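You operate a simulated robot arm through the tools that you are given. There is no shell and no other tool. Be economical: measure what you need, move in short steps, check, and stop when the job is done.

You run a simulated robot arm. Do the job below in one go: nothing can be reset, and whatever is moved stays where it is left.

TASK
Put the black weight on the tension post, set the tension on the card and store it.
Fine: switch the unit on, turn the blue knob, press STORE once.

It is judged by the outcome, as a careful person would: the job done as asked, and still so three seconds after it is handed in. It fails if anything else is knocked over, pushed out of place, dropped, spilled or broken.

THE ROBOT
A 7-joint arm with a two-finger parallel gripper, fixed in place. Base frame: the origin is at the foot of the arm, x ahead of it, y to its left, z up. Units: mm, degrees, N and s.
Its first joint turns from -166.0 to 166.0 degrees. Payload 4.4 kg.
Tool frame: the origin (TCP) lies between the finger pads and is the grasp point; the fingertips stand 23 mm ahead of it; z points along the fingers, y is the line along which they close. Largest opening 94 mm; finger width 38, thickness 10; the body of the gripper, 54 by 96 mm, starts 39 mm behind the TCP.
Orientation is told as [roll, pitch, yaw] about the base's x, y, z axes, in that order, counted from this pose: with the fingers straight down and closing along the base's y, the tool's x points along the base's -x, its y along +y and its z along -z.

THE INTERFACE
- The arm moves only by the tool nudge_tool. Its argument "rows" is a list of rows, each an object of numbers (a shift or turn left out is 0, a gripper value left out holds the last): "tx", "ty", "tz": the shift along the base's x, y, z in units of 40 mm (1.0 is 40 mm); "ax", "ay", "az": the turn, a rotation vector about the base's x, y, z in units of 4 degrees (1.0 is 4 degrees); "gripper": the closure, from 0 (fully open) to 1 (shut). In form: [{"tx": .., "ty": .., "tz": .., "ax": .., "ay": .., "az": .., "gripper": ..}, ...]. A call has 1 to 20 rows; each row shifts and turns the commanded pose from where the row before left it. A call with a number of a shift or a turn outside -1 to 1 is refused whole. A row lasts 0.2 s, in which the tool goes at most 50 mm and 8.6 degrees; a call with a longer step from one row to the next is refused whole, and so is a gripper value outside its range. Where a pose cannot be reached the arm comes as near as it can. A force on the tool above 40 N (or 10 N above the force at the start of the call, whichever is more), or a blocked arm, ends the call early, and 0.2 s more pass. The fingers move at their own pace (about 72 mm/s each) and stop on an object; they squeeze with about 28 N. The grip force told is the motor's: it shows also when the fingers shut on nothing. Time passes only in rows, and 0.2 s behind the last, so rows that do not move let the fingers close. The reply holds the time, the measured pose of the TCP, the force on the tool along the base axes, the opening and the grip force, in the units named above and with some noise, and new pictures: "views" is both (left out), scene, wrist or none.
- Cameras (640 x 400 px; columns grow to the right, rows downward): "scene" is fixed at [231.5, 658.7, 1478.1]; the picture's right is [-0.52, -0.85, 0.00], its down [-0.45, 0.28, -0.85] and it looks along [0.72, -0.45, -0.53] (base axes); focal length 359 px, centre (320, 200). "wrist" rides on the gripper at [86, 16, -75] in the tool frame; the picture's right is [-0.18, 0.98, 0.00], its down [-0.58, -0.11, -0.81] and it looks along [-0.79, -0.15, 0.59] (tool axes); focal length 243 px, centre (320, 200). There is no depth. A picture from a camera that has moved, and an enlarged one, comes with that camera's place and axes in the base frame and with its lens. The place of the scene camera against the robot may be out by one fixed shift of up to 25 mm in any direction.
- close_up(camera, box): a new picture of the part [left, top, right, bottom] of that camera's present view, enlarged. The clock stands still meanwhile.
- close_job(): hands the job in; it is judged then, once.

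Work in short steps. Places have to be worked out from the pictures, the camera data and where the tool is seen: move nearer, look again, correct. Check each grasp and each placing, and mend what went wrong. You have 120 turns and 200 pictures in all, those below and enlarged ones among them. Open the gripper and draw the arm clear of the work before you hand the job in, unless the task says otherwise; then end with one line.

The tools are called after "Call:" as a command line: name --argument value ..., lists and objects as JSON in quotes. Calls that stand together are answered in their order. nudge_tool: Moves the arm, as the interface text tells. Its arguments: {"type":"object","properties":{"rows":{"type":"array","items":{"type":"object","properties":{"tx":{"type":"number"},"ty":{"type":"number"},"tz":{"type":"number"},"ax":{"type":"number"},"ay":{"type":"number"},"az":{"type":"number"},"gripper":{"type":"number"}}}},"views":{"type":"string","enum":["both","scene","wrist","none"]}},"required":["rows"]} The other tools are called the same way: close_up (camera, box) takes an enlarged picture of a part of a camera's view; close_job () hands the job in.

At the start:

```text
clock: 0.0
ee_pos: [574.1, 388.4, 1246.7]
tool_rot: [0.1, 0.0, 0.0]
contact_force: [0.1, -0.6, 0.6]
width: 94.2
finger_force: 0.1
```

scene: 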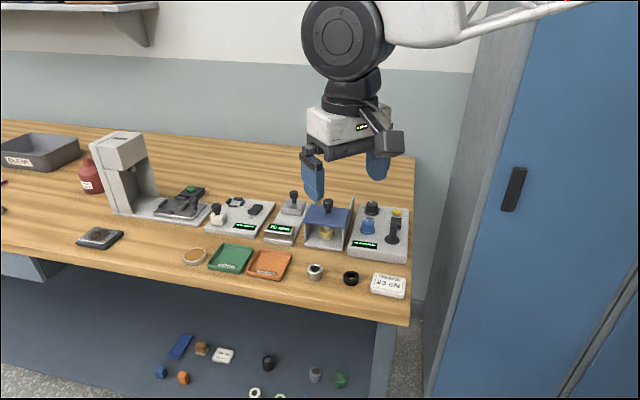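
wrist: 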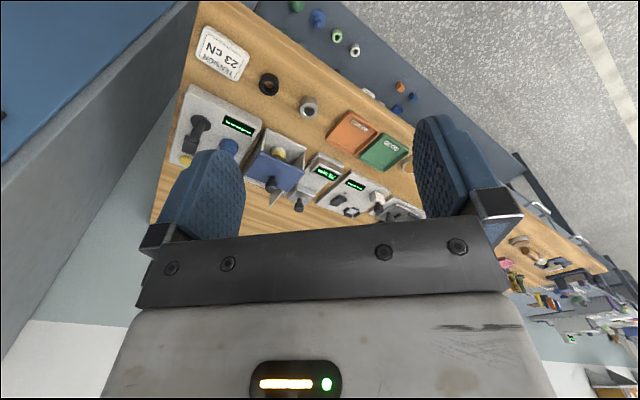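

I'll look closely at the work area from both cameras to identify the parts and the card.

Call:
close_up --camera "scene" --box '[290, 180, 430, 310]'

Call:
close_up --camera "scene" --box '[170, 170, 310, 290]'

Call:
close_up --camera "wrist" --box '[160, 20, 340, 200]'

```text
3.08 times, centred on (360, 245) of scene
camera zoom: at [231.5, 658.7, 1478.1], right [-0.52, -0.85, 0.0], down [-0.45, 0.28, -0.85], along [0.72, -0.45, -0.53], focal length 1106 px, centre (197, 62)
```

zoom: 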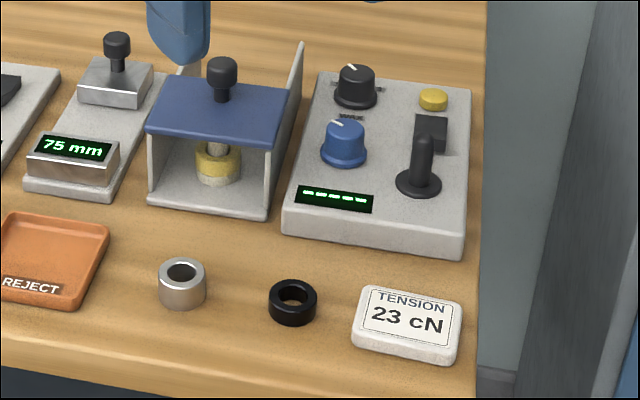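

```text
3.33 times, centred on (240, 230) of scene
camera zoom: at [231.5, 658.7, 1478.1], right [-0.52, -0.85, 0.0], down [-0.45, 0.28, -0.85], along [0.72, -0.45, -0.53], focal length 1198 px, centre (587, 100)
```

zoom: 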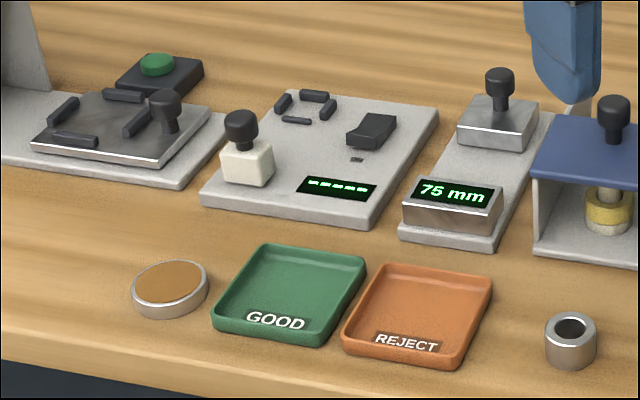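

```text
2.22 times, centred on (250, 110) of wrist
camera zoom: at [488.0, 404.7, 1322.0], right [0.18, 0.98, 0.0], down [0.58, -0.11, 0.81], along [0.79, -0.15, -0.59], focal length 539 px, centre (476, 400)
```

zoom: 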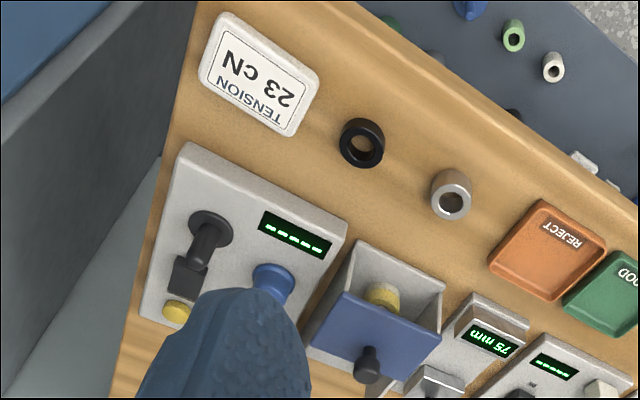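

The tension unit is on the right. It has a blue knob, a black knob, a yellow button and the post. By the wrist view the black ring is near (693, 272). I'll move closer, staying above everything, to read the labels.

Call:
nudge_tool --rows '[{"tx": 0.275, "ty": -0.825, "tz": -0.69}, {"tx": 0.275, "ty": -0.825, "tz": -0.69}, {"tx": 0.275, "ty": -0.825, "tz": -0.69}, {"tx": 0.275, "ty": -0.825, "tz": -0.6}, {"tx": 0.275, "ty": -0.825, "tz": -0.6}, {"tx": 0.275, "ty": -0.825, "tz": -0.6}]' --views "both"

Call:
close_up --camera "wrist" --box '[200, 0, 460, 220]'

```text
clock: 1.4
ee_pos: [639.2, 191.2, 1090.6]
tool_rot: [0.0, 0.0, 0.0]
contact_force: [0.8, 0.0, -0.7]
width: 93.8
finger_force: 0.0
camera wrist: at [552.8, 207.1, 1166.8], right [0.18, 0.98, 0.0], down [0.58, -0.11, 0.81], along [0.79, -0.15, -0.59], focal length 243 px, centre (320, 200)
```

scene: 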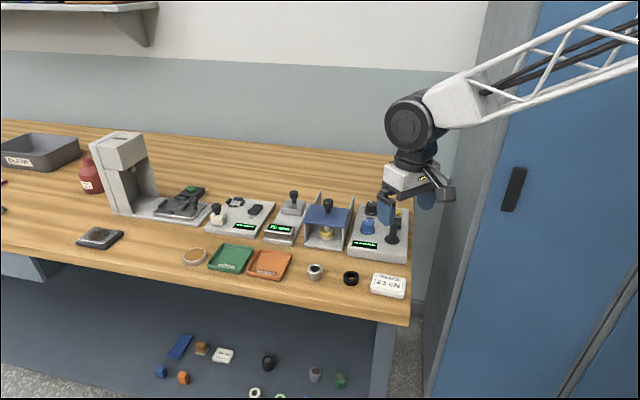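
wrist: 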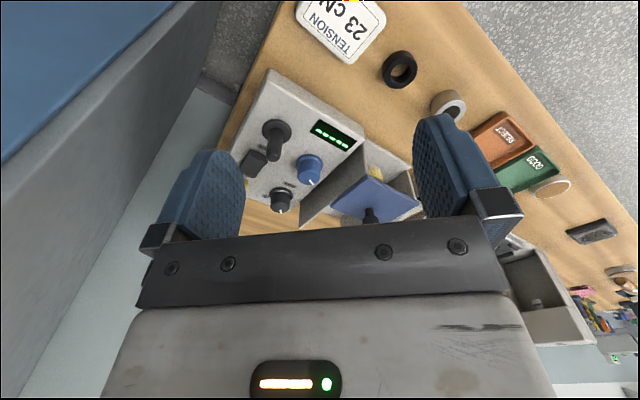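

```text
1.82 times, centred on (330, 110) of wrist
camera zoom: at [552.8, 207.1, 1166.8], right [0.18, 0.98, 0.0], down [0.58, -0.11, 0.81], along [0.79, -0.15, -0.59], focal length 441 px, centre (302, 364)
```

zoom: 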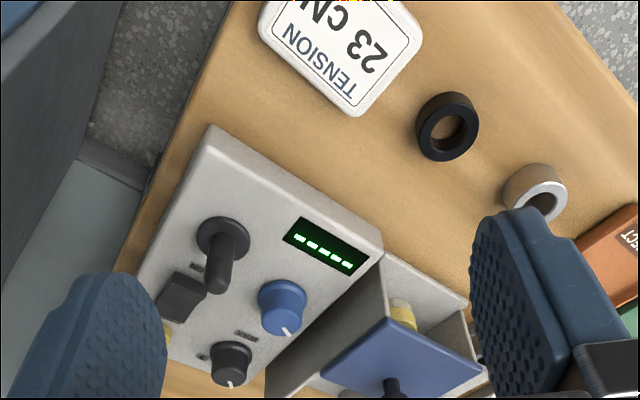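

The panel is now visible, so I'll enlarge its labels.

Call:
close_up --camera "wrist" --box '[225, 130, 345, 215]'

Call:
close_up --camera "scene" --box '[340, 185, 420, 260]'

```text
4.71 times, centred on (285, 172) of wrist
camera zoom: at [552.8, 207.1, 1166.8], right [0.18, 0.98, 0.0], down [0.58, -0.11, 0.81], along [0.79, -0.15, -0.59], focal length 1142 px, centre (485, 329)
```

zoom: 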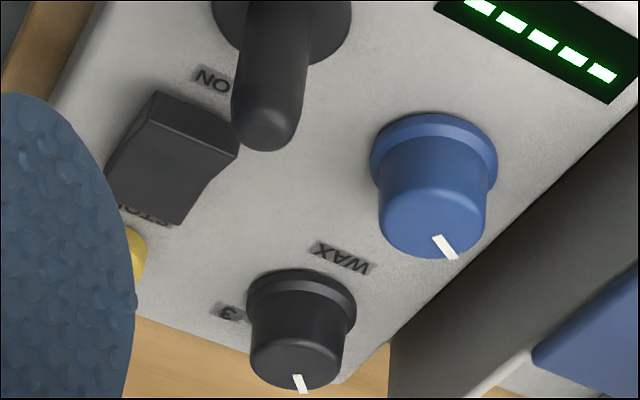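

```text
5.33 times, centred on (380, 222) of scene
camera zoom: at [231.5, 658.7, 1478.1], right [-0.52, -0.85, 0.0], down [-0.45, 0.28, -0.85], along [0.72, -0.45, -0.53], focal length 1917 px, centre (0, 80)
```

zoom: 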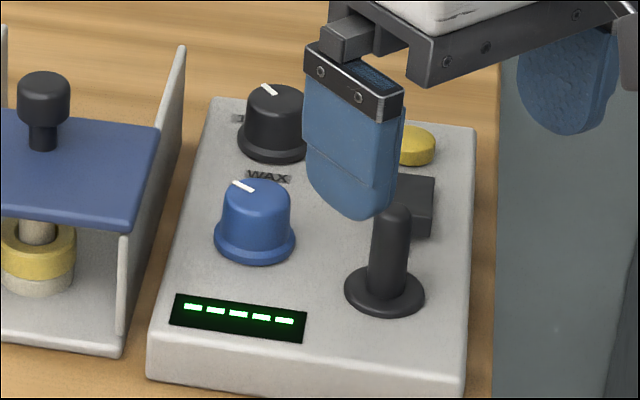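

The black block is a power rocker, with its ON end towards the post. The yellow button is STORE, and the black knob is WAX, which I'll leave alone. The unit's front edge runs at about 40–47° in the base frame. I'll turn the tool about -48° to line up with it and hover above the ring near (697, 269).

Call:
nudge_tool --rows '[{"tx": 0.12, "ty": 0.1625, "tz": -0.1, "az": -1}, {"tx": 0.12, "ty": 0.1625, "tz": -0.1, "az": -1}, {"tx": 0.12, "ty": 0.1625, "tz": -0.1, "az": -1}, {"tx": 0.12, "ty": 0.1625, "tz": -0.1, "az": -1}, {"tx": 0.12, "ty": 0.1625, "tz": -0.1, "az": -1}, {"tx": 0.12, "ty": 0.1625, "tz": -0.1, "az": -1}, {"tx": 0.12, "ty": 0.1625, "tz": -0.1, "az": -1}, {"tx": 0.12, "ty": 0.1625, "tz": -0.1, "az": -1}, {"tx": 0.12, "ty": 0.1625, "tz": -0.1, "az": -1}, {"tx": 0.12, "ty": 0.1625, "tz": -0.1, "az": -1}, {"tx": 0.12, "ty": 0.1625, "tz": -0.1, "az": -1}, {"tx": 0.12, "ty": 0.1625, "tz": -0.1, "az": -1}]'

Call:
close_up --camera "wrist" --box '[200, 0, 460, 220]'

```text
clock: 4.0
ee_pos: [699.1, 268.9, 1043.5]
tool_rot: [0.0, 0.0, -48.1]
contact_force: [0.5, -0.8, 0.8]
width: 94.4
finger_force: 0.0
camera wrist: at [653.3, 344.1, 1118.7], right [0.85, 0.52, 0.0], down [0.31, -0.51, 0.81], along [0.42, -0.69, -0.59], focal length 243 px, centre (320, 200)
```

scene: 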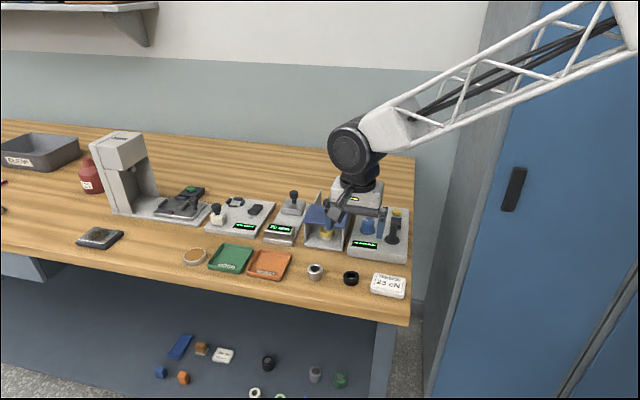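
wrist: 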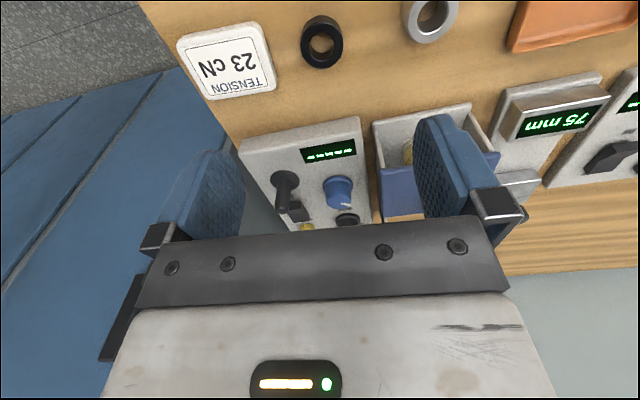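

```text
1.82 times, centred on (330, 110) of wrist
camera zoom: at [653.3, 344.1, 1118.7], right [0.85, 0.52, 0.0], down [0.31, -0.51, 0.81], along [0.42, -0.69, -0.59], focal length 441 px, centre (302, 364)
```

zoom: 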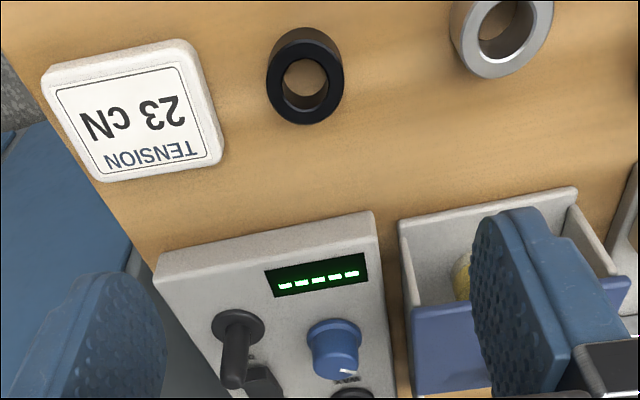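

Ring centre is about (699, 271), outer diameter about 32 mm, and the card edge is about 20 mm from it. The post comes out at (738, 116) in both views. I'll half close the gripper to clear the card and descend part way.

Call:
nudge_tool --rows '[{"gripper": 0.53, "ty": 0.05}, {"gripper": 0.53, "tz": -0.6}, {"tz": -0.6}, {"tz": -0.6}, {"tz": -0.4}]'

Call:
close_up --camera "wrist" --box '[200, 0, 460, 200]'

Call:
close_up --camera "scene" --box '[310, 200, 420, 300]'

```text
clock: 5.2
ee_pos: [698.2, 271.9, 956.9]
tool_rot: [0.0, 0.0, -48.0]
contact_force: [-1.9, -0.4, -0.5]
width: 44.4
finger_force: 0.1
camera wrist: at [652.0, 345.6, 1031.7], right [0.85, 0.52, 0.0], down [0.31, -0.51, 0.81], along [0.42, -0.69, -0.59], focal length 243 px, centre (320, 200)
```

scene: 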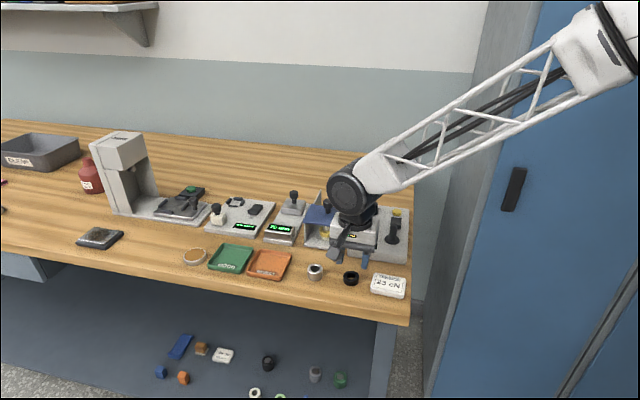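
wrist: 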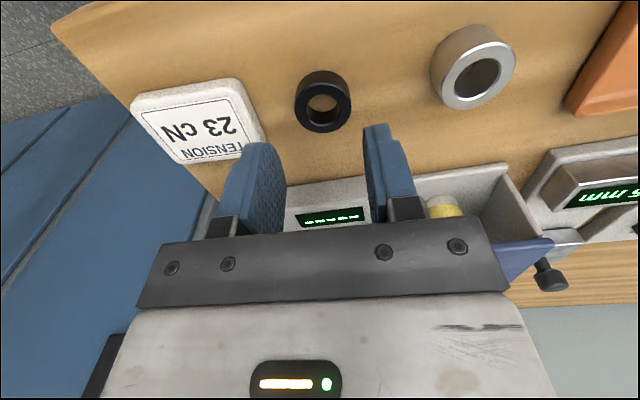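

```text
2.00 times, centred on (330, 100) of wrist
camera zoom: at [652.0, 345.6, 1031.7], right [0.85, 0.52, 0.0], down [0.31, -0.51, 0.81], along [0.42, -0.69, -0.59], focal length 485 px, centre (300, 400)
```

zoom: 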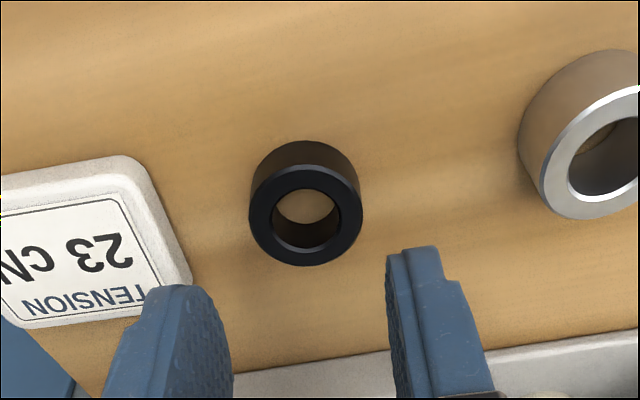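

```text
4.00 times, centred on (365, 250) of scene
camera zoom: at [231.5, 658.7, 1478.1], right [-0.52, -0.85, 0.0], down [-0.45, 0.28, -0.85], along [0.72, -0.45, -0.53], focal length 1438 px, centre (140, 0)
```

zoom: 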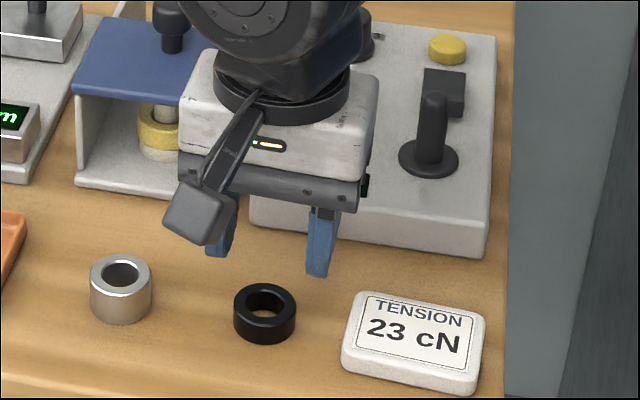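

The ring top is at about z 894 and its centre is at (699, 271.5), right between the fingers. Next I'll descend 49 mm and close.

Call:
nudge_tool --rows '[{"tz": -0.5, "tx": 0.02}, {"tz": -0.5}, {"tz": -0.22}, {"gripper": 0.75}, {"gripper": 0.8}, {"gripper": 0.8}]'

Call:
close_up --camera "wrist" --box '[200, 0, 460, 200]'

Call:
close_up --camera "scene" --box '[310, 200, 420, 300]'

```text
clock: 6.6
ee_pos: [697.5, 270.0, 907.1]
tool_rot: [0.0, 0.0, -47.9]
contact_force: [-0.6, 0.3, -0.4]
width: 34.9
finger_force: 27.8
camera wrist: at [652.4, 345.4, 981.8], right [0.85, 0.52, 0.0], down [0.31, -0.51, 0.81], along [0.42, -0.69, -0.59], focal length 243 px, centre (320, 200)
```

scene: 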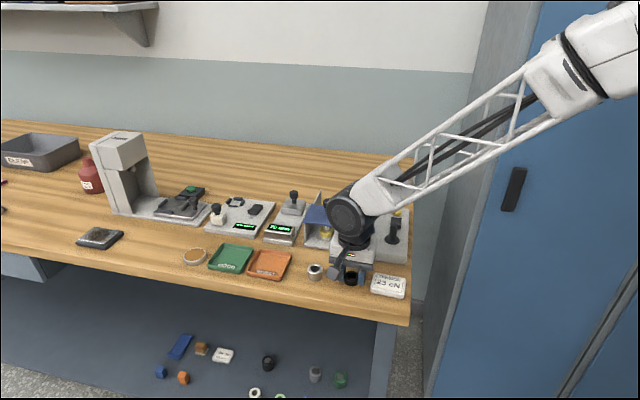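
wrist: 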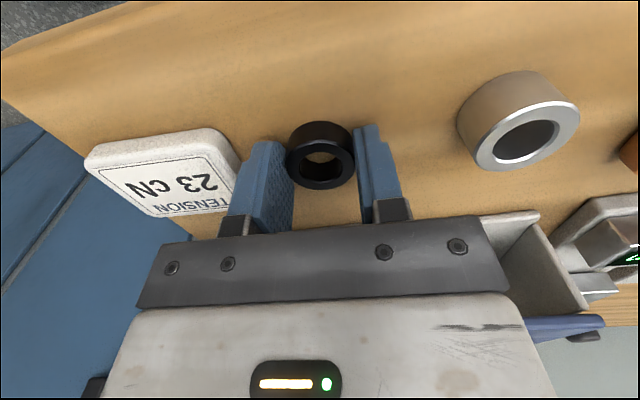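

```text
2.00 times, centred on (330, 100) of wrist
camera zoom: at [652.4, 345.4, 981.8], right [0.85, 0.52, 0.0], down [0.31, -0.51, 0.81], along [0.42, -0.69, -0.59], focal length 485 px, centre (300, 400)
```

zoom: 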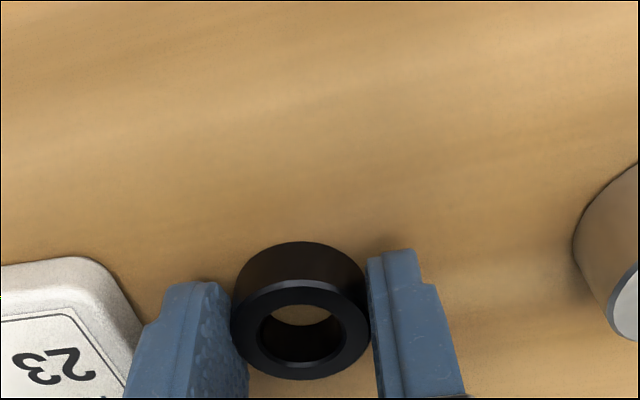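

```text
4.00 times, centred on (365, 250) of scene
camera zoom: at [231.5, 658.7, 1478.1], right [-0.52, -0.85, 0.0], down [-0.45, 0.28, -0.85], along [0.72, -0.45, -0.53], focal length 1438 px, centre (140, 0)
```

zoom: 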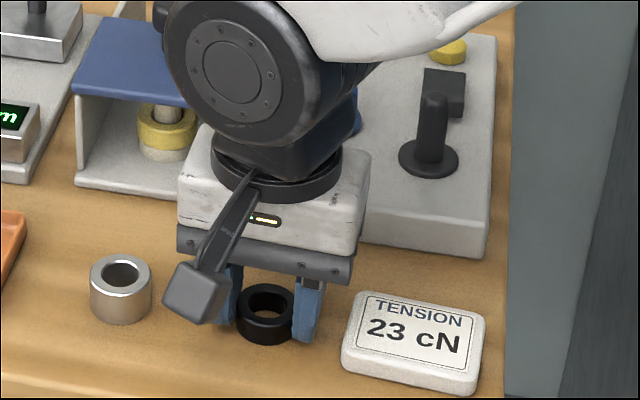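

The ring is held (34.9 mm, 28 N) and centred on the TCP to within 1–2 mm. I'll lift it and stop about 40 mm short of the post, above it, to measure.

Call:
nudge_tool --rows '[{"tz": 0.6}, {"tz": 0.85}, {"tz": 0.85}, {"tx": 0.09, "ty": -0.775}, {"tx": 0.09, "ty": -0.775}, {"tx": 0.09, "ty": -0.775}, {"tx": 0.09, "ty": -0.775}, {}]'

Call:
close_up --camera "wrist" --box '[200, 0, 460, 220]'

Call:
close_up --camera "scene" --box '[330, 170, 430, 270]'

```text
clock: 8.4
ee_pos: [713.5, 146.7, 996.9]
tool_rot: [0.0, 0.0, -48.0]
contact_force: [0.5, -0.1, 0.4]
width: 18.9
finger_force: 0.1
camera wrist: at [667.2, 220.8, 1072.4], right [0.85, 0.52, 0.0], down [0.31, -0.51, 0.81], along [0.42, -0.69, -0.59], focal length 243 px, centre (320, 200)
```

scene: 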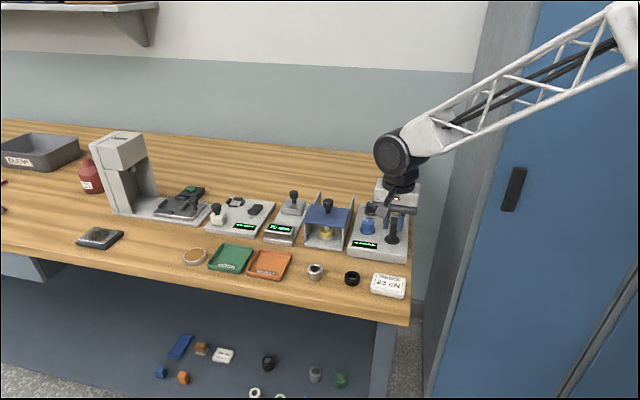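
wrist: 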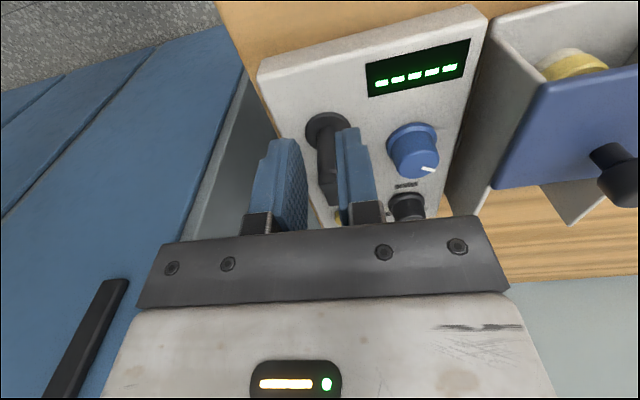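

```text
1.82 times, centred on (330, 110) of wrist
camera zoom: at [667.2, 220.8, 1072.4], right [0.85, 0.52, 0.0], down [0.31, -0.51, 0.81], along [0.42, -0.69, -0.59], focal length 441 px, centre (302, 364)
```

zoom: 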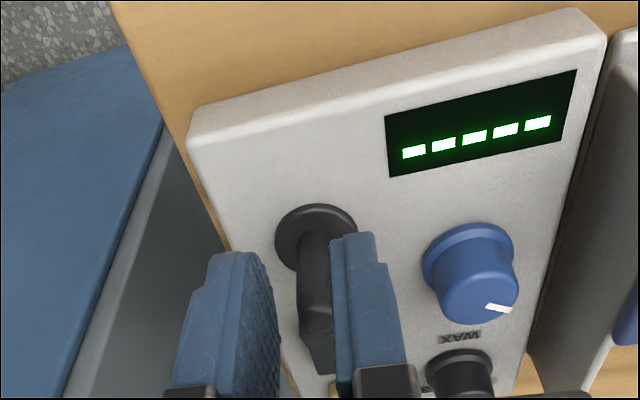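

```text
4.00 times, centred on (380, 220) of scene
camera zoom: at [231.5, 658.7, 1478.1], right [-0.52, -0.85, 0.0], down [-0.45, 0.28, -0.85], along [0.72, -0.45, -0.53], focal length 1438 px, centre (80, 120)
```

zoom: 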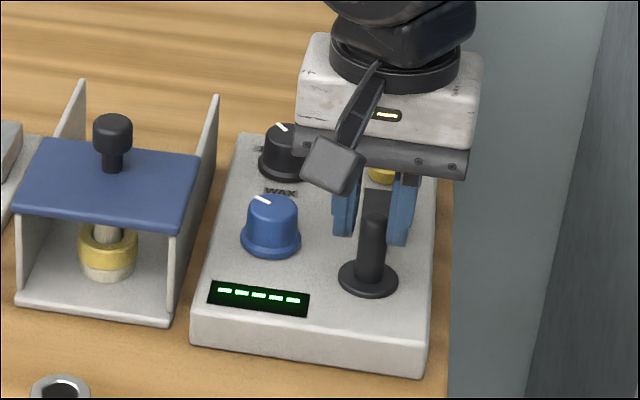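

The gripper reads 18.9 mm, so the ring slipped out during the lift. It seems to be still standing near its original spot. I'll go back and look before gripping lower and lifting more slowly.

Call:
nudge_tool --rows '[{"tx": -0.08, "ty": 0.775, "gripper": 0.53}, {"tx": -0.08, "ty": 0.775}, {"tx": -0.08, "ty": 0.775}, {"tx": -0.08, "ty": 0.775}, {"tz": -0.5}, {"tz": -0.5}, {}]'

Call:
close_up --camera "wrist" --box '[200, 0, 460, 200]'

Call:
close_up --camera "scene" --box '[310, 200, 420, 300]'

```text
clock: 10.0
ee_pos: [699.7, 270.2, 957.3]
tool_rot: [-0.1, 0.0, -48.1]
contact_force: [0.1, -0.1, -0.3]
width: 44.1
finger_force: 0.1
camera wrist: at [654.7, 344.0, 1032.5], right [0.85, 0.52, 0.0], down [0.31, -0.51, 0.81], along [0.42, -0.69, -0.59], focal length 243 px, centre (320, 200)
```

scene: 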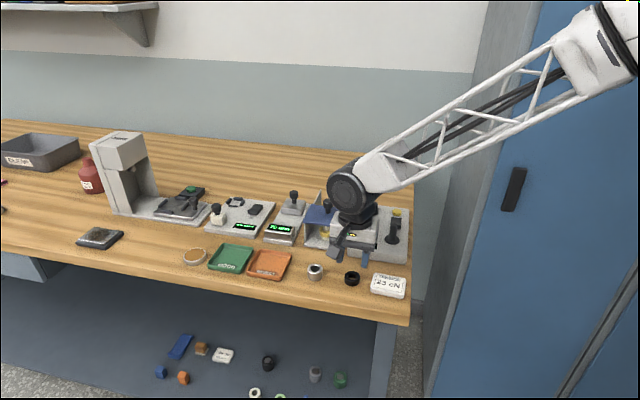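
wrist: 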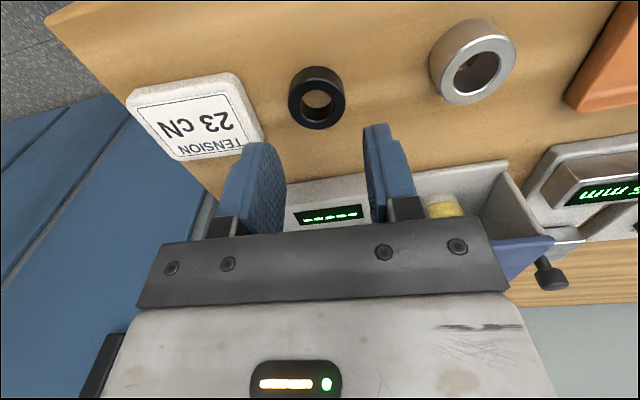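

```text
2.00 times, centred on (330, 100) of wrist
camera zoom: at [654.7, 344.0, 1032.5], right [0.85, 0.52, 0.0], down [0.31, -0.51, 0.81], along [0.42, -0.69, -0.59], focal length 485 px, centre (300, 400)
```

zoom: 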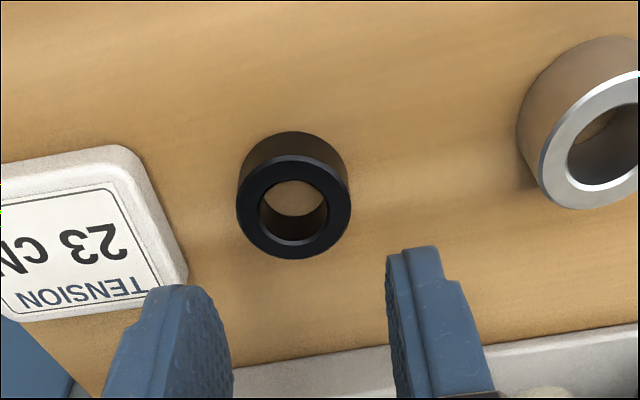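

```text
4.00 times, centred on (365, 250) of scene
camera zoom: at [231.5, 658.7, 1478.1], right [-0.52, -0.85, 0.0], down [-0.45, 0.28, -0.85], along [0.72, -0.45, -0.53], focal length 1438 px, centre (140, 0)
```

zoom: 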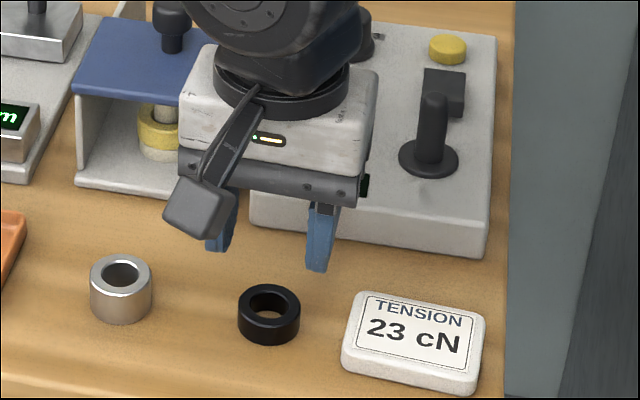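

The ring dropped straight back to about (697.5, 270) and is upright. This time I'll grip 3 mm lower with full closure, then lift slowly.

Call:
nudge_tool --rows '[{"tz": -0.5, "tx": -0.05}, {"tz": -0.5}, {"tz": -0.33}, {"gripper": 0.7}, {"gripper": 1}, {"gripper": 1}, {"gripper": 1}, {"tz": 0.1}, {"tz": 0.15}, {"tz": 0.15}, {"tz": 0.15}, {}]'

Call:
close_up --camera "wrist" --box '[200, 0, 460, 200]'

```text
clock: 12.6
ee_pos: [698.7, 270.8, 927.9]
tool_rot: [-0.1, 0.0, -48.0]
contact_force: [0.5, -0.5, -1.0]
width: 34.9
finger_force: 28.5
camera wrist: at [653.0, 345.5, 1002.7], right [0.85, 0.52, 0.0], down [0.31, -0.51, 0.81], along [0.42, -0.69, -0.59], focal length 243 px, centre (320, 200)
```

scene: 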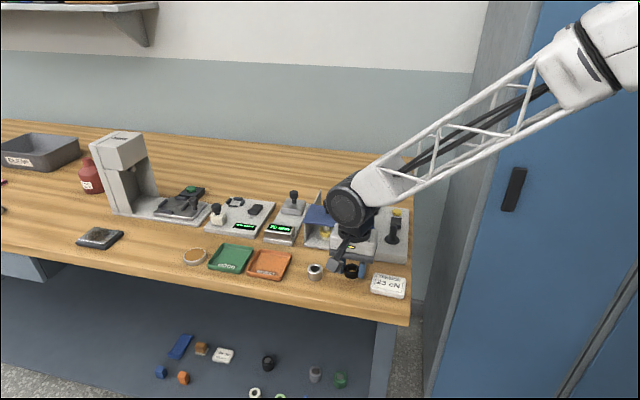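
wrist: 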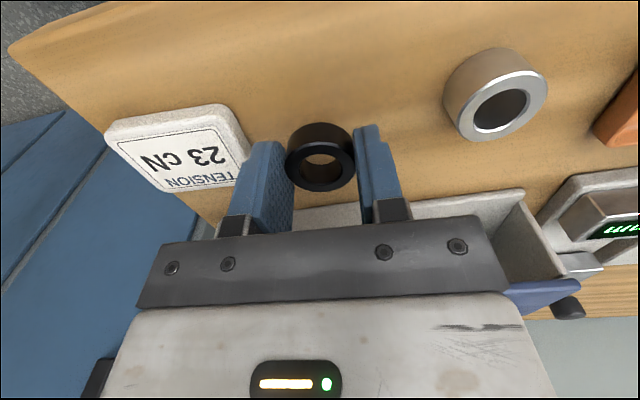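

```text
2.00 times, centred on (330, 100) of wrist
camera zoom: at [653.0, 345.5, 1002.7], right [0.85, 0.52, 0.0], down [0.31, -0.51, 0.81], along [0.42, -0.69, -0.59], focal length 485 px, centre (300, 400)
```

zoom: 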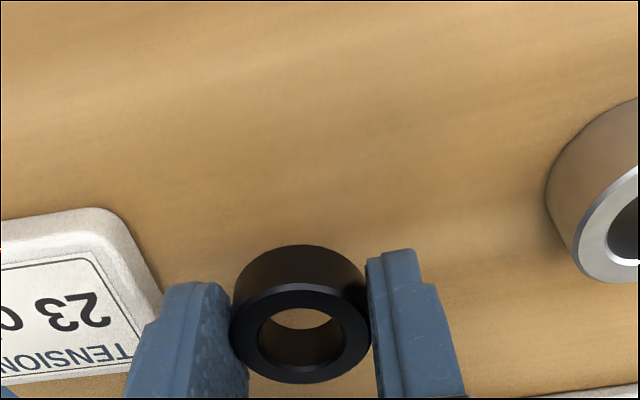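

The ring is held off the bench this time. I'll raise it gently to about z 990 and move it slowly towards the post.

Call:
nudge_tool --rows '[{"tz": 0.15}, {"tz": 0.2}, {"tz": 0.25}, {"tz": 0.25}, {"tz": 0.25}, {"tz": 0.25}, {"tz": 0.2}, {"tx": 0.03, "ty": -0.2}, {"tx": 0.03, "ty": -0.3}, {"tx": 0.03, "ty": -0.3}, {"tx": 0.03, "ty": -0.3}, {"tx": 0.03, "ty": -0.3}, {"tx": 0.03, "ty": -0.3}, {"tx": 0.03, "ty": -0.3}, {"tx": 0.03, "ty": -0.3}, {"tx": 0.03, "ty": -0.3}, {"tx": 0.03, "ty": -0.3}, {"tx": 0.03, "ty": -0.15}, {}]'

Call:
close_up --camera "wrist" --box '[200, 0, 460, 220]'

Call:
close_up --camera "scene" --box '[330, 170, 430, 270]'

```text
clock: 16.6
ee_pos: [711.2, 148.7, 989.6]
tool_rot: [0.0, 0.0, -48.0]
contact_force: [-0.4, -0.4, 0.2]
width: 34.9
finger_force: 27.7
camera wrist: at [665.1, 224.0, 1064.4], right [0.85, 0.52, 0.0], down [0.31, -0.51, 0.81], along [0.42, -0.69, -0.59], focal length 243 px, centre (320, 200)
```

scene: 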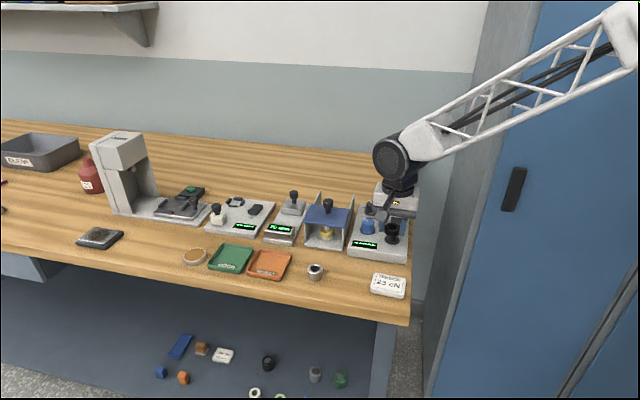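
wrist: 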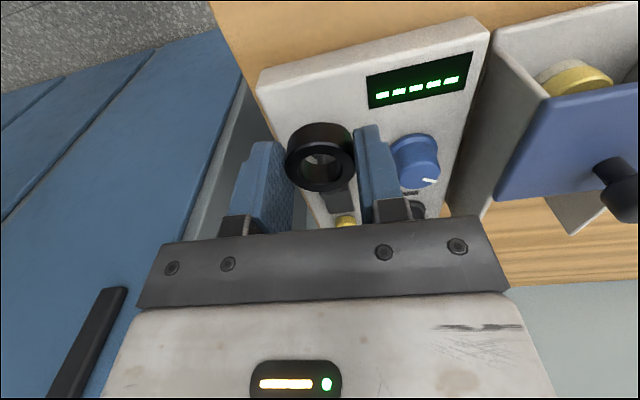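

```text
1.82 times, centred on (330, 110) of wrist
camera zoom: at [665.1, 224.0, 1064.4], right [0.85, 0.52, 0.0], down [0.31, -0.51, 0.81], along [0.42, -0.69, -0.59], focal length 441 px, centre (302, 364)
```

zoom: 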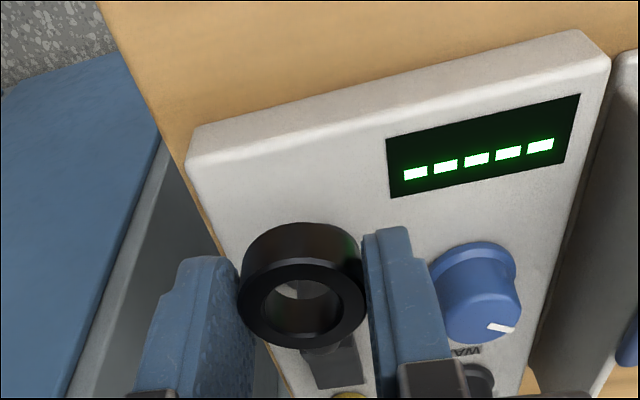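

```text
4.00 times, centred on (380, 220) of scene
camera zoom: at [231.5, 658.7, 1478.1], right [-0.52, -0.85, 0.0], down [-0.45, 0.28, -0.85], along [0.72, -0.45, -0.53], focal length 1438 px, centre (80, 120)
```

zoom: 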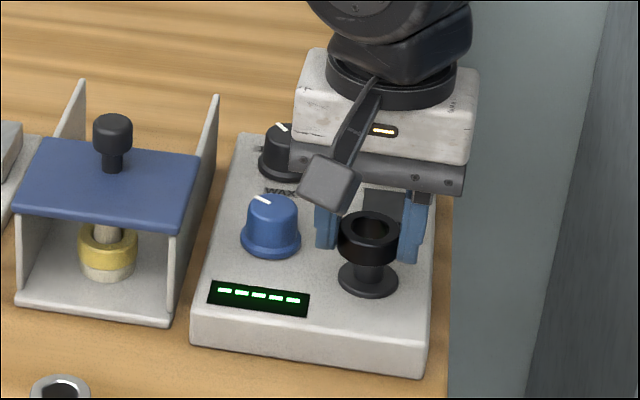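

I'm holding the ring about 40 mm short of the post. The scene-camera offset works out to about (+7, +8), which puts the post at about (737, 117.5) with its top near 957. I'll rise 10 mm, move over it and check alignment through the hole.

Call:
nudge_tool --rows '[{"tz": 0.15}, {"tz": 0.1}, {"tx": 0.13, "ty": -0.156}, {"tx": 0.13, "ty": -0.156}, {"tx": 0.13, "ty": -0.156}, {"tx": 0.13, "ty": -0.156}, {"tx": 0.125, "ty": -0.156}, {}, {}]'

Call:
close_up --camera "wrist" --box '[260, 90, 390, 220]'

Call:
close_up --camera "scene" --box '[360, 190, 420, 250]'

```text
clock: 18.6
ee_pos: [738.0, 117.8, 999.6]
tool_rot: [0.0, 0.0, -48.0]
contact_force: [-0.3, 0.8, -0.9]
width: 34.9
finger_force: 28.0
camera wrist: at [691.9, 192.5, 1074.6], right [0.85, 0.52, 0.0], down [0.31, -0.51, 0.81], along [0.42, -0.69, -0.59], focal length 243 px, centre (320, 200)
```

scene: 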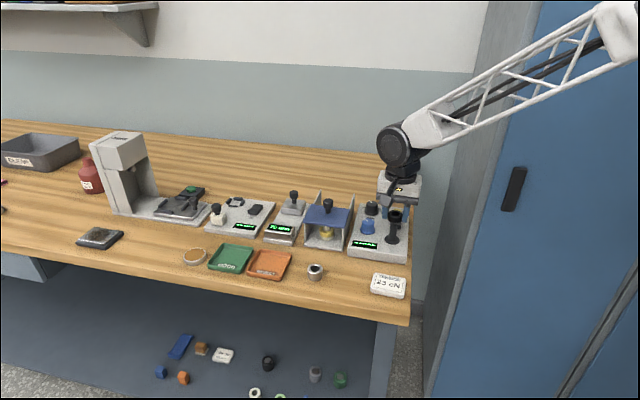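
wrist: 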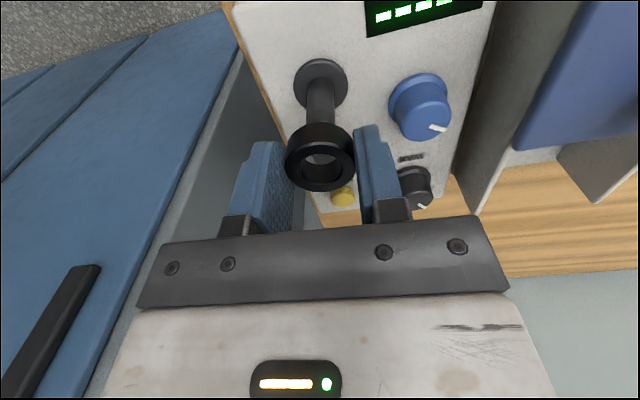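

```text
3.08 times, centred on (325, 155) of wrist
camera zoom: at [691.9, 192.5, 1074.6], right [0.85, 0.52, 0.0], down [0.31, -0.51, 0.81], along [0.42, -0.69, -0.59], focal length 746 px, centre (305, 338)
```

zoom: 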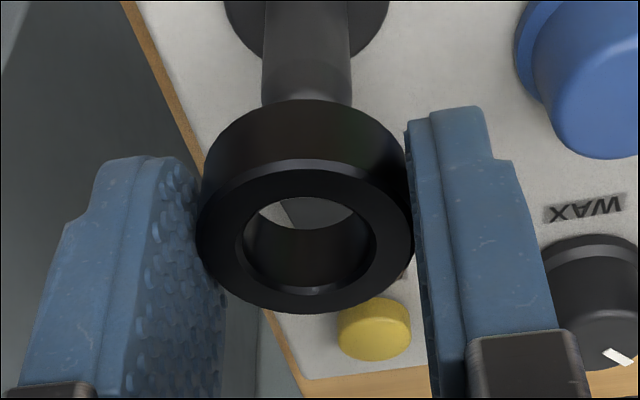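

```text
6.67 times, centred on (390, 220) of scene
camera zoom: at [231.5, 658.7, 1478.1], right [-0.52, -0.85, 0.0], down [-0.45, 0.28, -0.85], along [0.72, -0.45, -0.53], focal length 2396 px, centre (-147, 67)
```

zoom: 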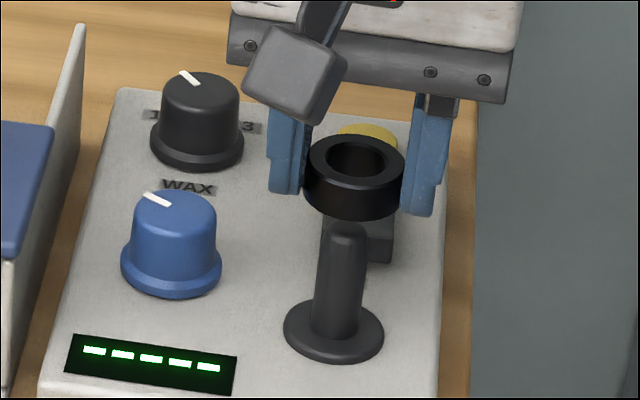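

In both views the ring lines up laterally with the post to within about 1 mm. I'll descend slowly until the ring is just over the post tip and check again.

Call:
nudge_tool --rows '[{"tz": -0.15}, {"tz": -0.2}, {"tz": -0.2}, {"tz": -0.1}, {}]'

Call:
close_up --camera "wrist" --box '[260, 90, 390, 220]'

Call:
close_up --camera "scene" --box '[360, 190, 420, 250]'

```text
clock: 19.8
ee_pos: [737.0, 116.8, 971.3]
tool_rot: [0.0, 0.0, -48.1]
contact_force: [0.3, -0.1, -1.0]
width: 35.0
finger_force: 28.0
camera wrist: at [692.1, 192.7, 1048.0], right [0.85, 0.52, 0.0], down [0.31, -0.51, 0.81], along [0.42, -0.69, -0.59], focal length 243 px, centre (320, 200)
```

scene: 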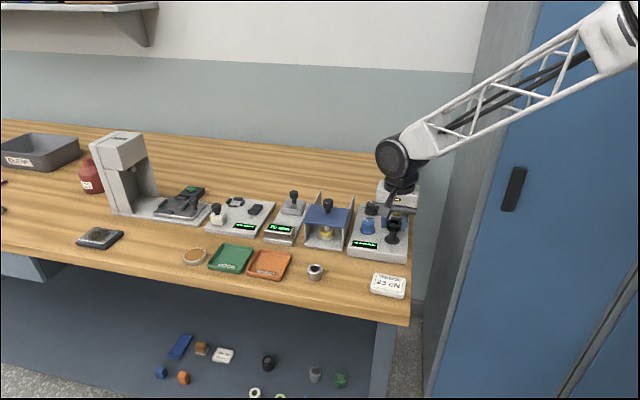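
wrist: 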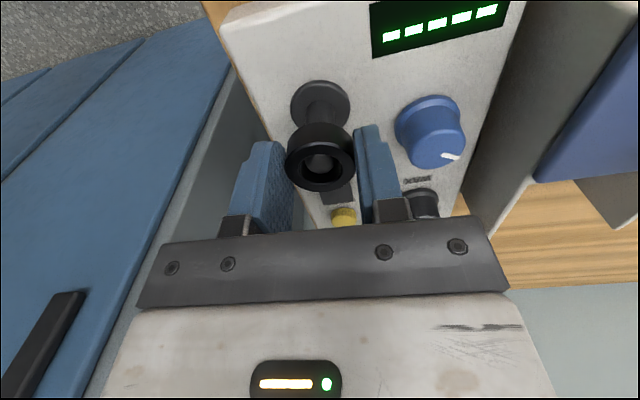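

```text
3.08 times, centred on (325, 155) of wrist
camera zoom: at [692.1, 192.7, 1048.0], right [0.85, 0.52, 0.0], down [0.31, -0.51, 0.81], along [0.42, -0.69, -0.59], focal length 746 px, centre (305, 338)
```

zoom: 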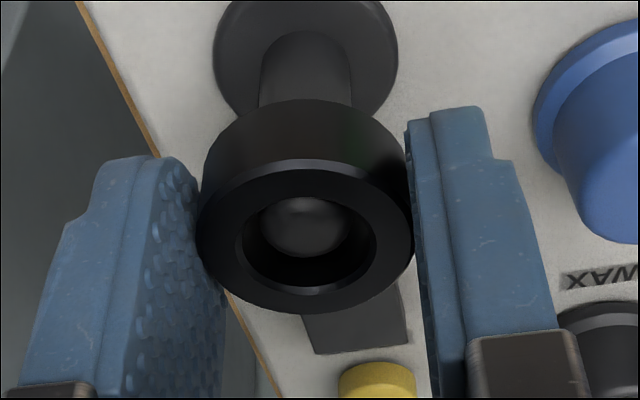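

```text
6.67 times, centred on (390, 220) of scene
camera zoom: at [231.5, 658.7, 1478.1], right [-0.52, -0.85, 0.0], down [-0.45, 0.28, -0.85], along [0.72, -0.45, -0.53], focal length 2396 px, centre (-147, 67)
```

zoom: 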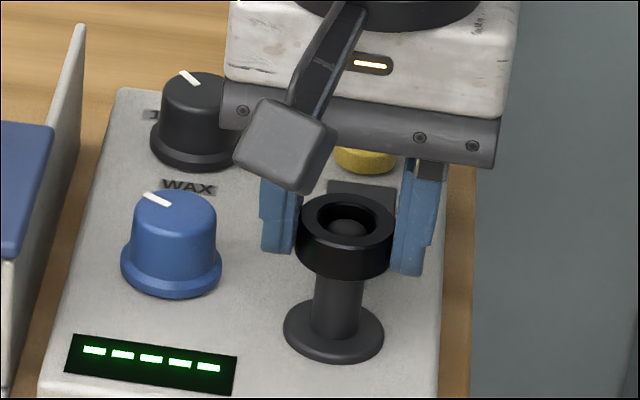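

The post tip is inside the hole and centred. I'll lower another 30 mm.

Call:
nudge_tool --rows '[{"tz": -0.15}, {"tz": -0.15}, {"tz": -0.15}, {"tz": -0.15}, {"tz": -0.15}, {}]'

Call:
close_up --camera "scene" --box '[360, 190, 420, 250]'

```text
clock: 21.2
ee_pos: [738.0, 117.7, 943.1]
tool_rot: [0.0, -0.1, -48.0]
contact_force: [0.1, 0.3, -1.1]
width: 34.6
finger_force: 27.8
camera wrist: at [692.2, 192.5, 1018.8], right [0.85, 0.52, 0.0], down [0.31, -0.51, 0.81], along [0.42, -0.69, -0.59], focal length 243 px, centre (320, 200)
```

scene: 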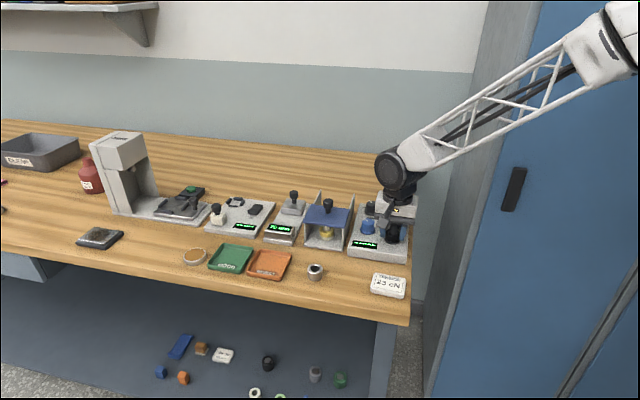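
wrist: 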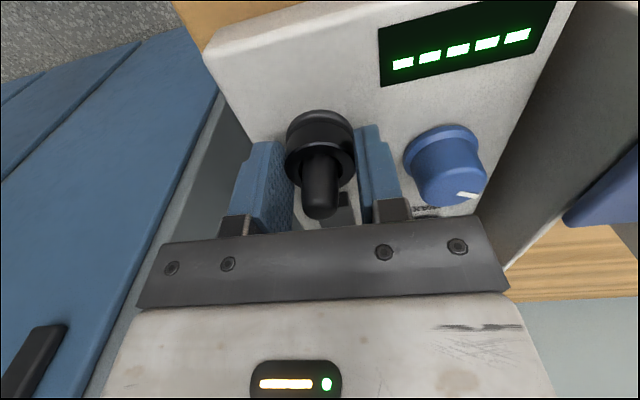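

```text
6.67 times, centred on (390, 220) of scene
camera zoom: at [231.5, 658.7, 1478.1], right [-0.52, -0.85, 0.0], down [-0.45, 0.28, -0.85], along [0.72, -0.45, -0.53], focal length 2396 px, centre (-147, 67)
```

zoom: 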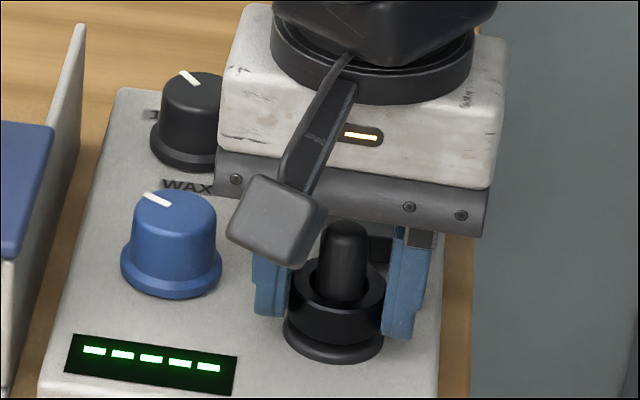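

The ring is down around the post, a few mm above the flange. I'll open partway to release it and lift straight up.

Call:
nudge_tool --rows '[{"tz": -0.03}, {"gripper": 0.5}, {"gripper": 0.5}, {}, {"tz": 0.25}, {"tz": 0.5}, {"tz": 0.75}, {"tz": 0.75}, {}]'

Call:
close_up --camera "scene" --box '[340, 180, 420, 260]'

Call:
close_up --camera "wrist" --box '[220, 0, 480, 220]'

```text
clock: 23.2
ee_pos: [736.5, 116.4, 1031.0]
tool_rot: [0.0, 0.0, -48.0]
contact_force: [1.1, -0.4, -0.9]
width: 47.0
finger_force: 0.0
camera wrist: at [691.4, 190.8, 1107.6], right [0.85, 0.52, 0.0], down [0.31, -0.51, 0.81], along [0.42, -0.69, -0.59], focal length 243 px, centre (320, 200)
```

scene: 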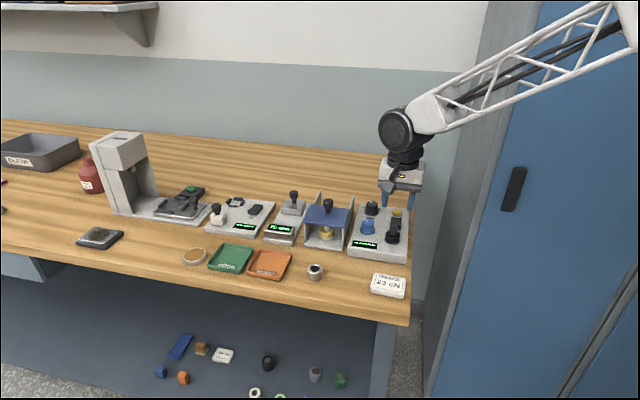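
wrist: 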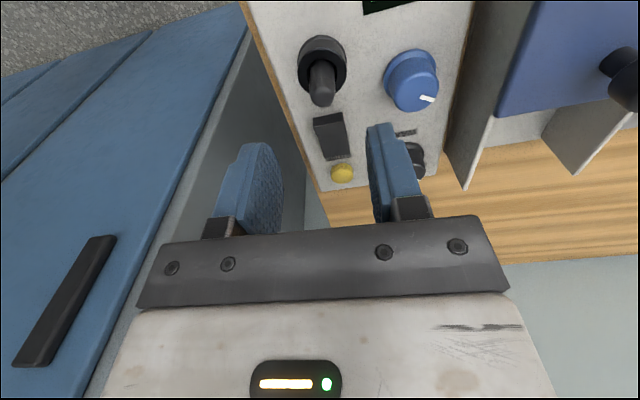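

```text
5.00 times, centred on (380, 220) of scene
camera zoom: at [231.5, 658.7, 1478.1], right [-0.52, -0.85, 0.0], down [-0.45, 0.28, -0.85], along [0.72, -0.45, -0.53], focal length 1797 px, centre (20, 100)
```

zoom: 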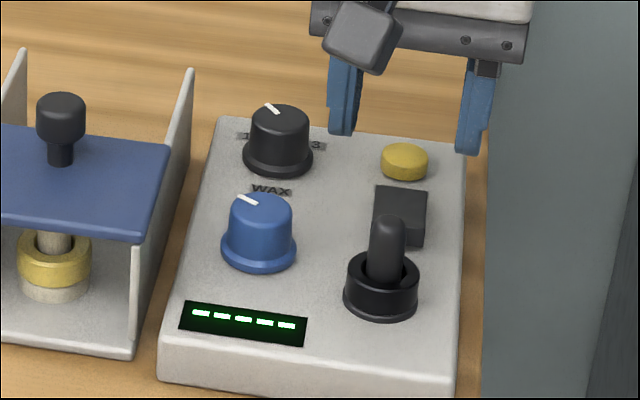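

```text
1.82 times, centred on (350, 110) of wrist
camera zoom: at [691.4, 190.8, 1107.6], right [0.85, 0.52, 0.0], down [0.31, -0.51, 0.81], along [0.42, -0.69, -0.59], focal length 441 px, centre (266, 364)
```

zoom: 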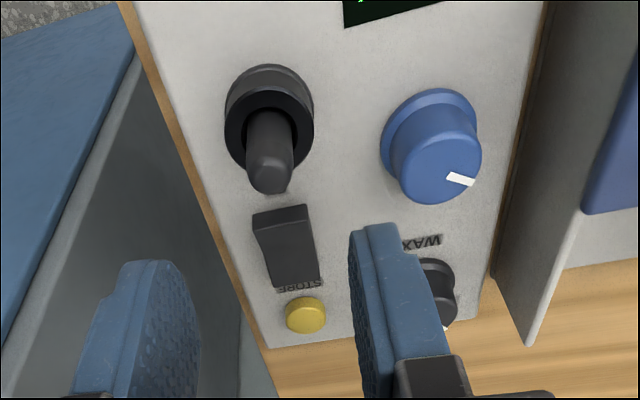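

The weight sits on the post. In this view the rocker runs from about (766, 83) at its raised ON end to (797, 51), and STORE is near (819, 29). I'll shut the fingers, move over the ON end and come down close to it.

Call:
nudge_tool --rows '[{"gripper": 1, "tx": 0.25, "ty": -0.29}, {"tx": 0.25, "ty": -0.29}, {"tx": 0.265, "ty": -0.28}, {"tz": -0.6}, {"tz": -0.5}, {"tz": -0.4}, {}]'

Call:
close_up --camera "scene" --box '[360, 190, 420, 250]'

Call:
close_up --camera "wrist" --box '[220, 0, 480, 220]'

```text
clock: 24.8
ee_pos: [769.4, 84.0, 972.1]
tool_rot: [0.1, 0.1, -48.0]
contact_force: [-0.2, -0.2, 0.3]
width: 0.3
finger_force: 28.2
camera wrist: at [723.3, 157.8, 1047.3], right [0.85, 0.52, 0.0], down [0.31, -0.51, 0.81], along [0.42, -0.69, -0.59], focal length 243 px, centre (320, 200)
```

scene: 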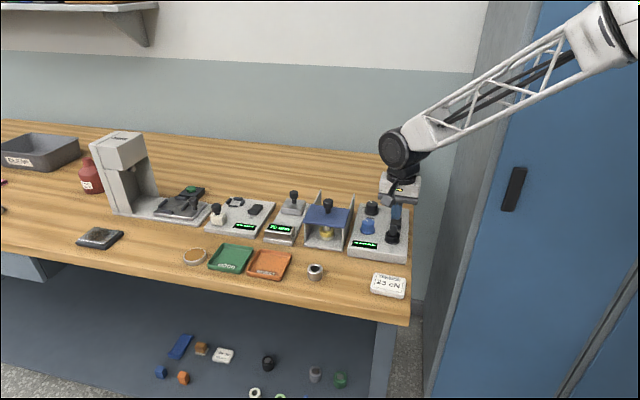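
wrist: 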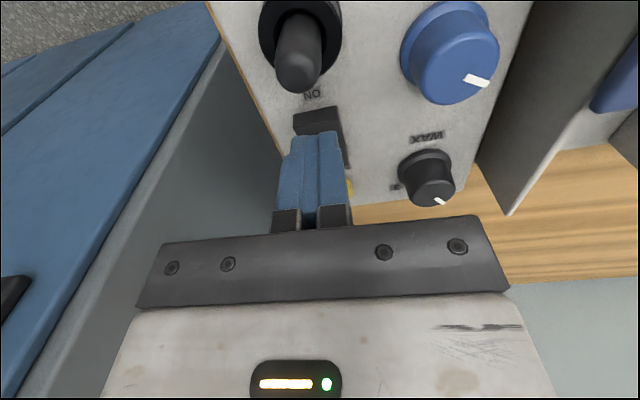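

```text
6.67 times, centred on (390, 220) of scene
camera zoom: at [231.5, 658.7, 1478.1], right [-0.52, -0.85, 0.0], down [-0.45, 0.28, -0.85], along [0.72, -0.45, -0.53], focal length 2396 px, centre (-147, 67)
```

zoom: 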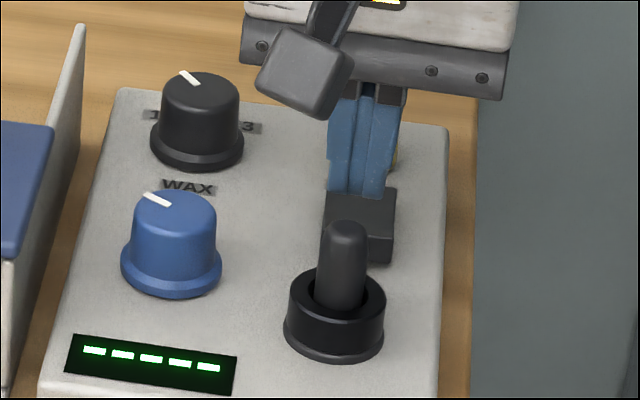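

```text
1.82 times, centred on (350, 110) of wrist
camera zoom: at [723.3, 157.8, 1047.3], right [0.85, 0.52, 0.0], down [0.31, -0.51, 0.81], along [0.42, -0.69, -0.59], focal length 441 px, centre (266, 364)
```

zoom: 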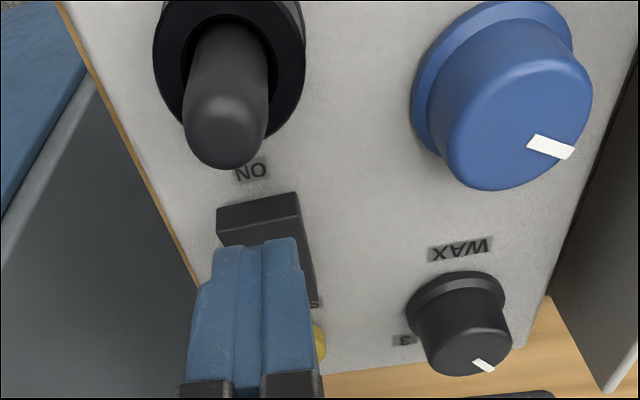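

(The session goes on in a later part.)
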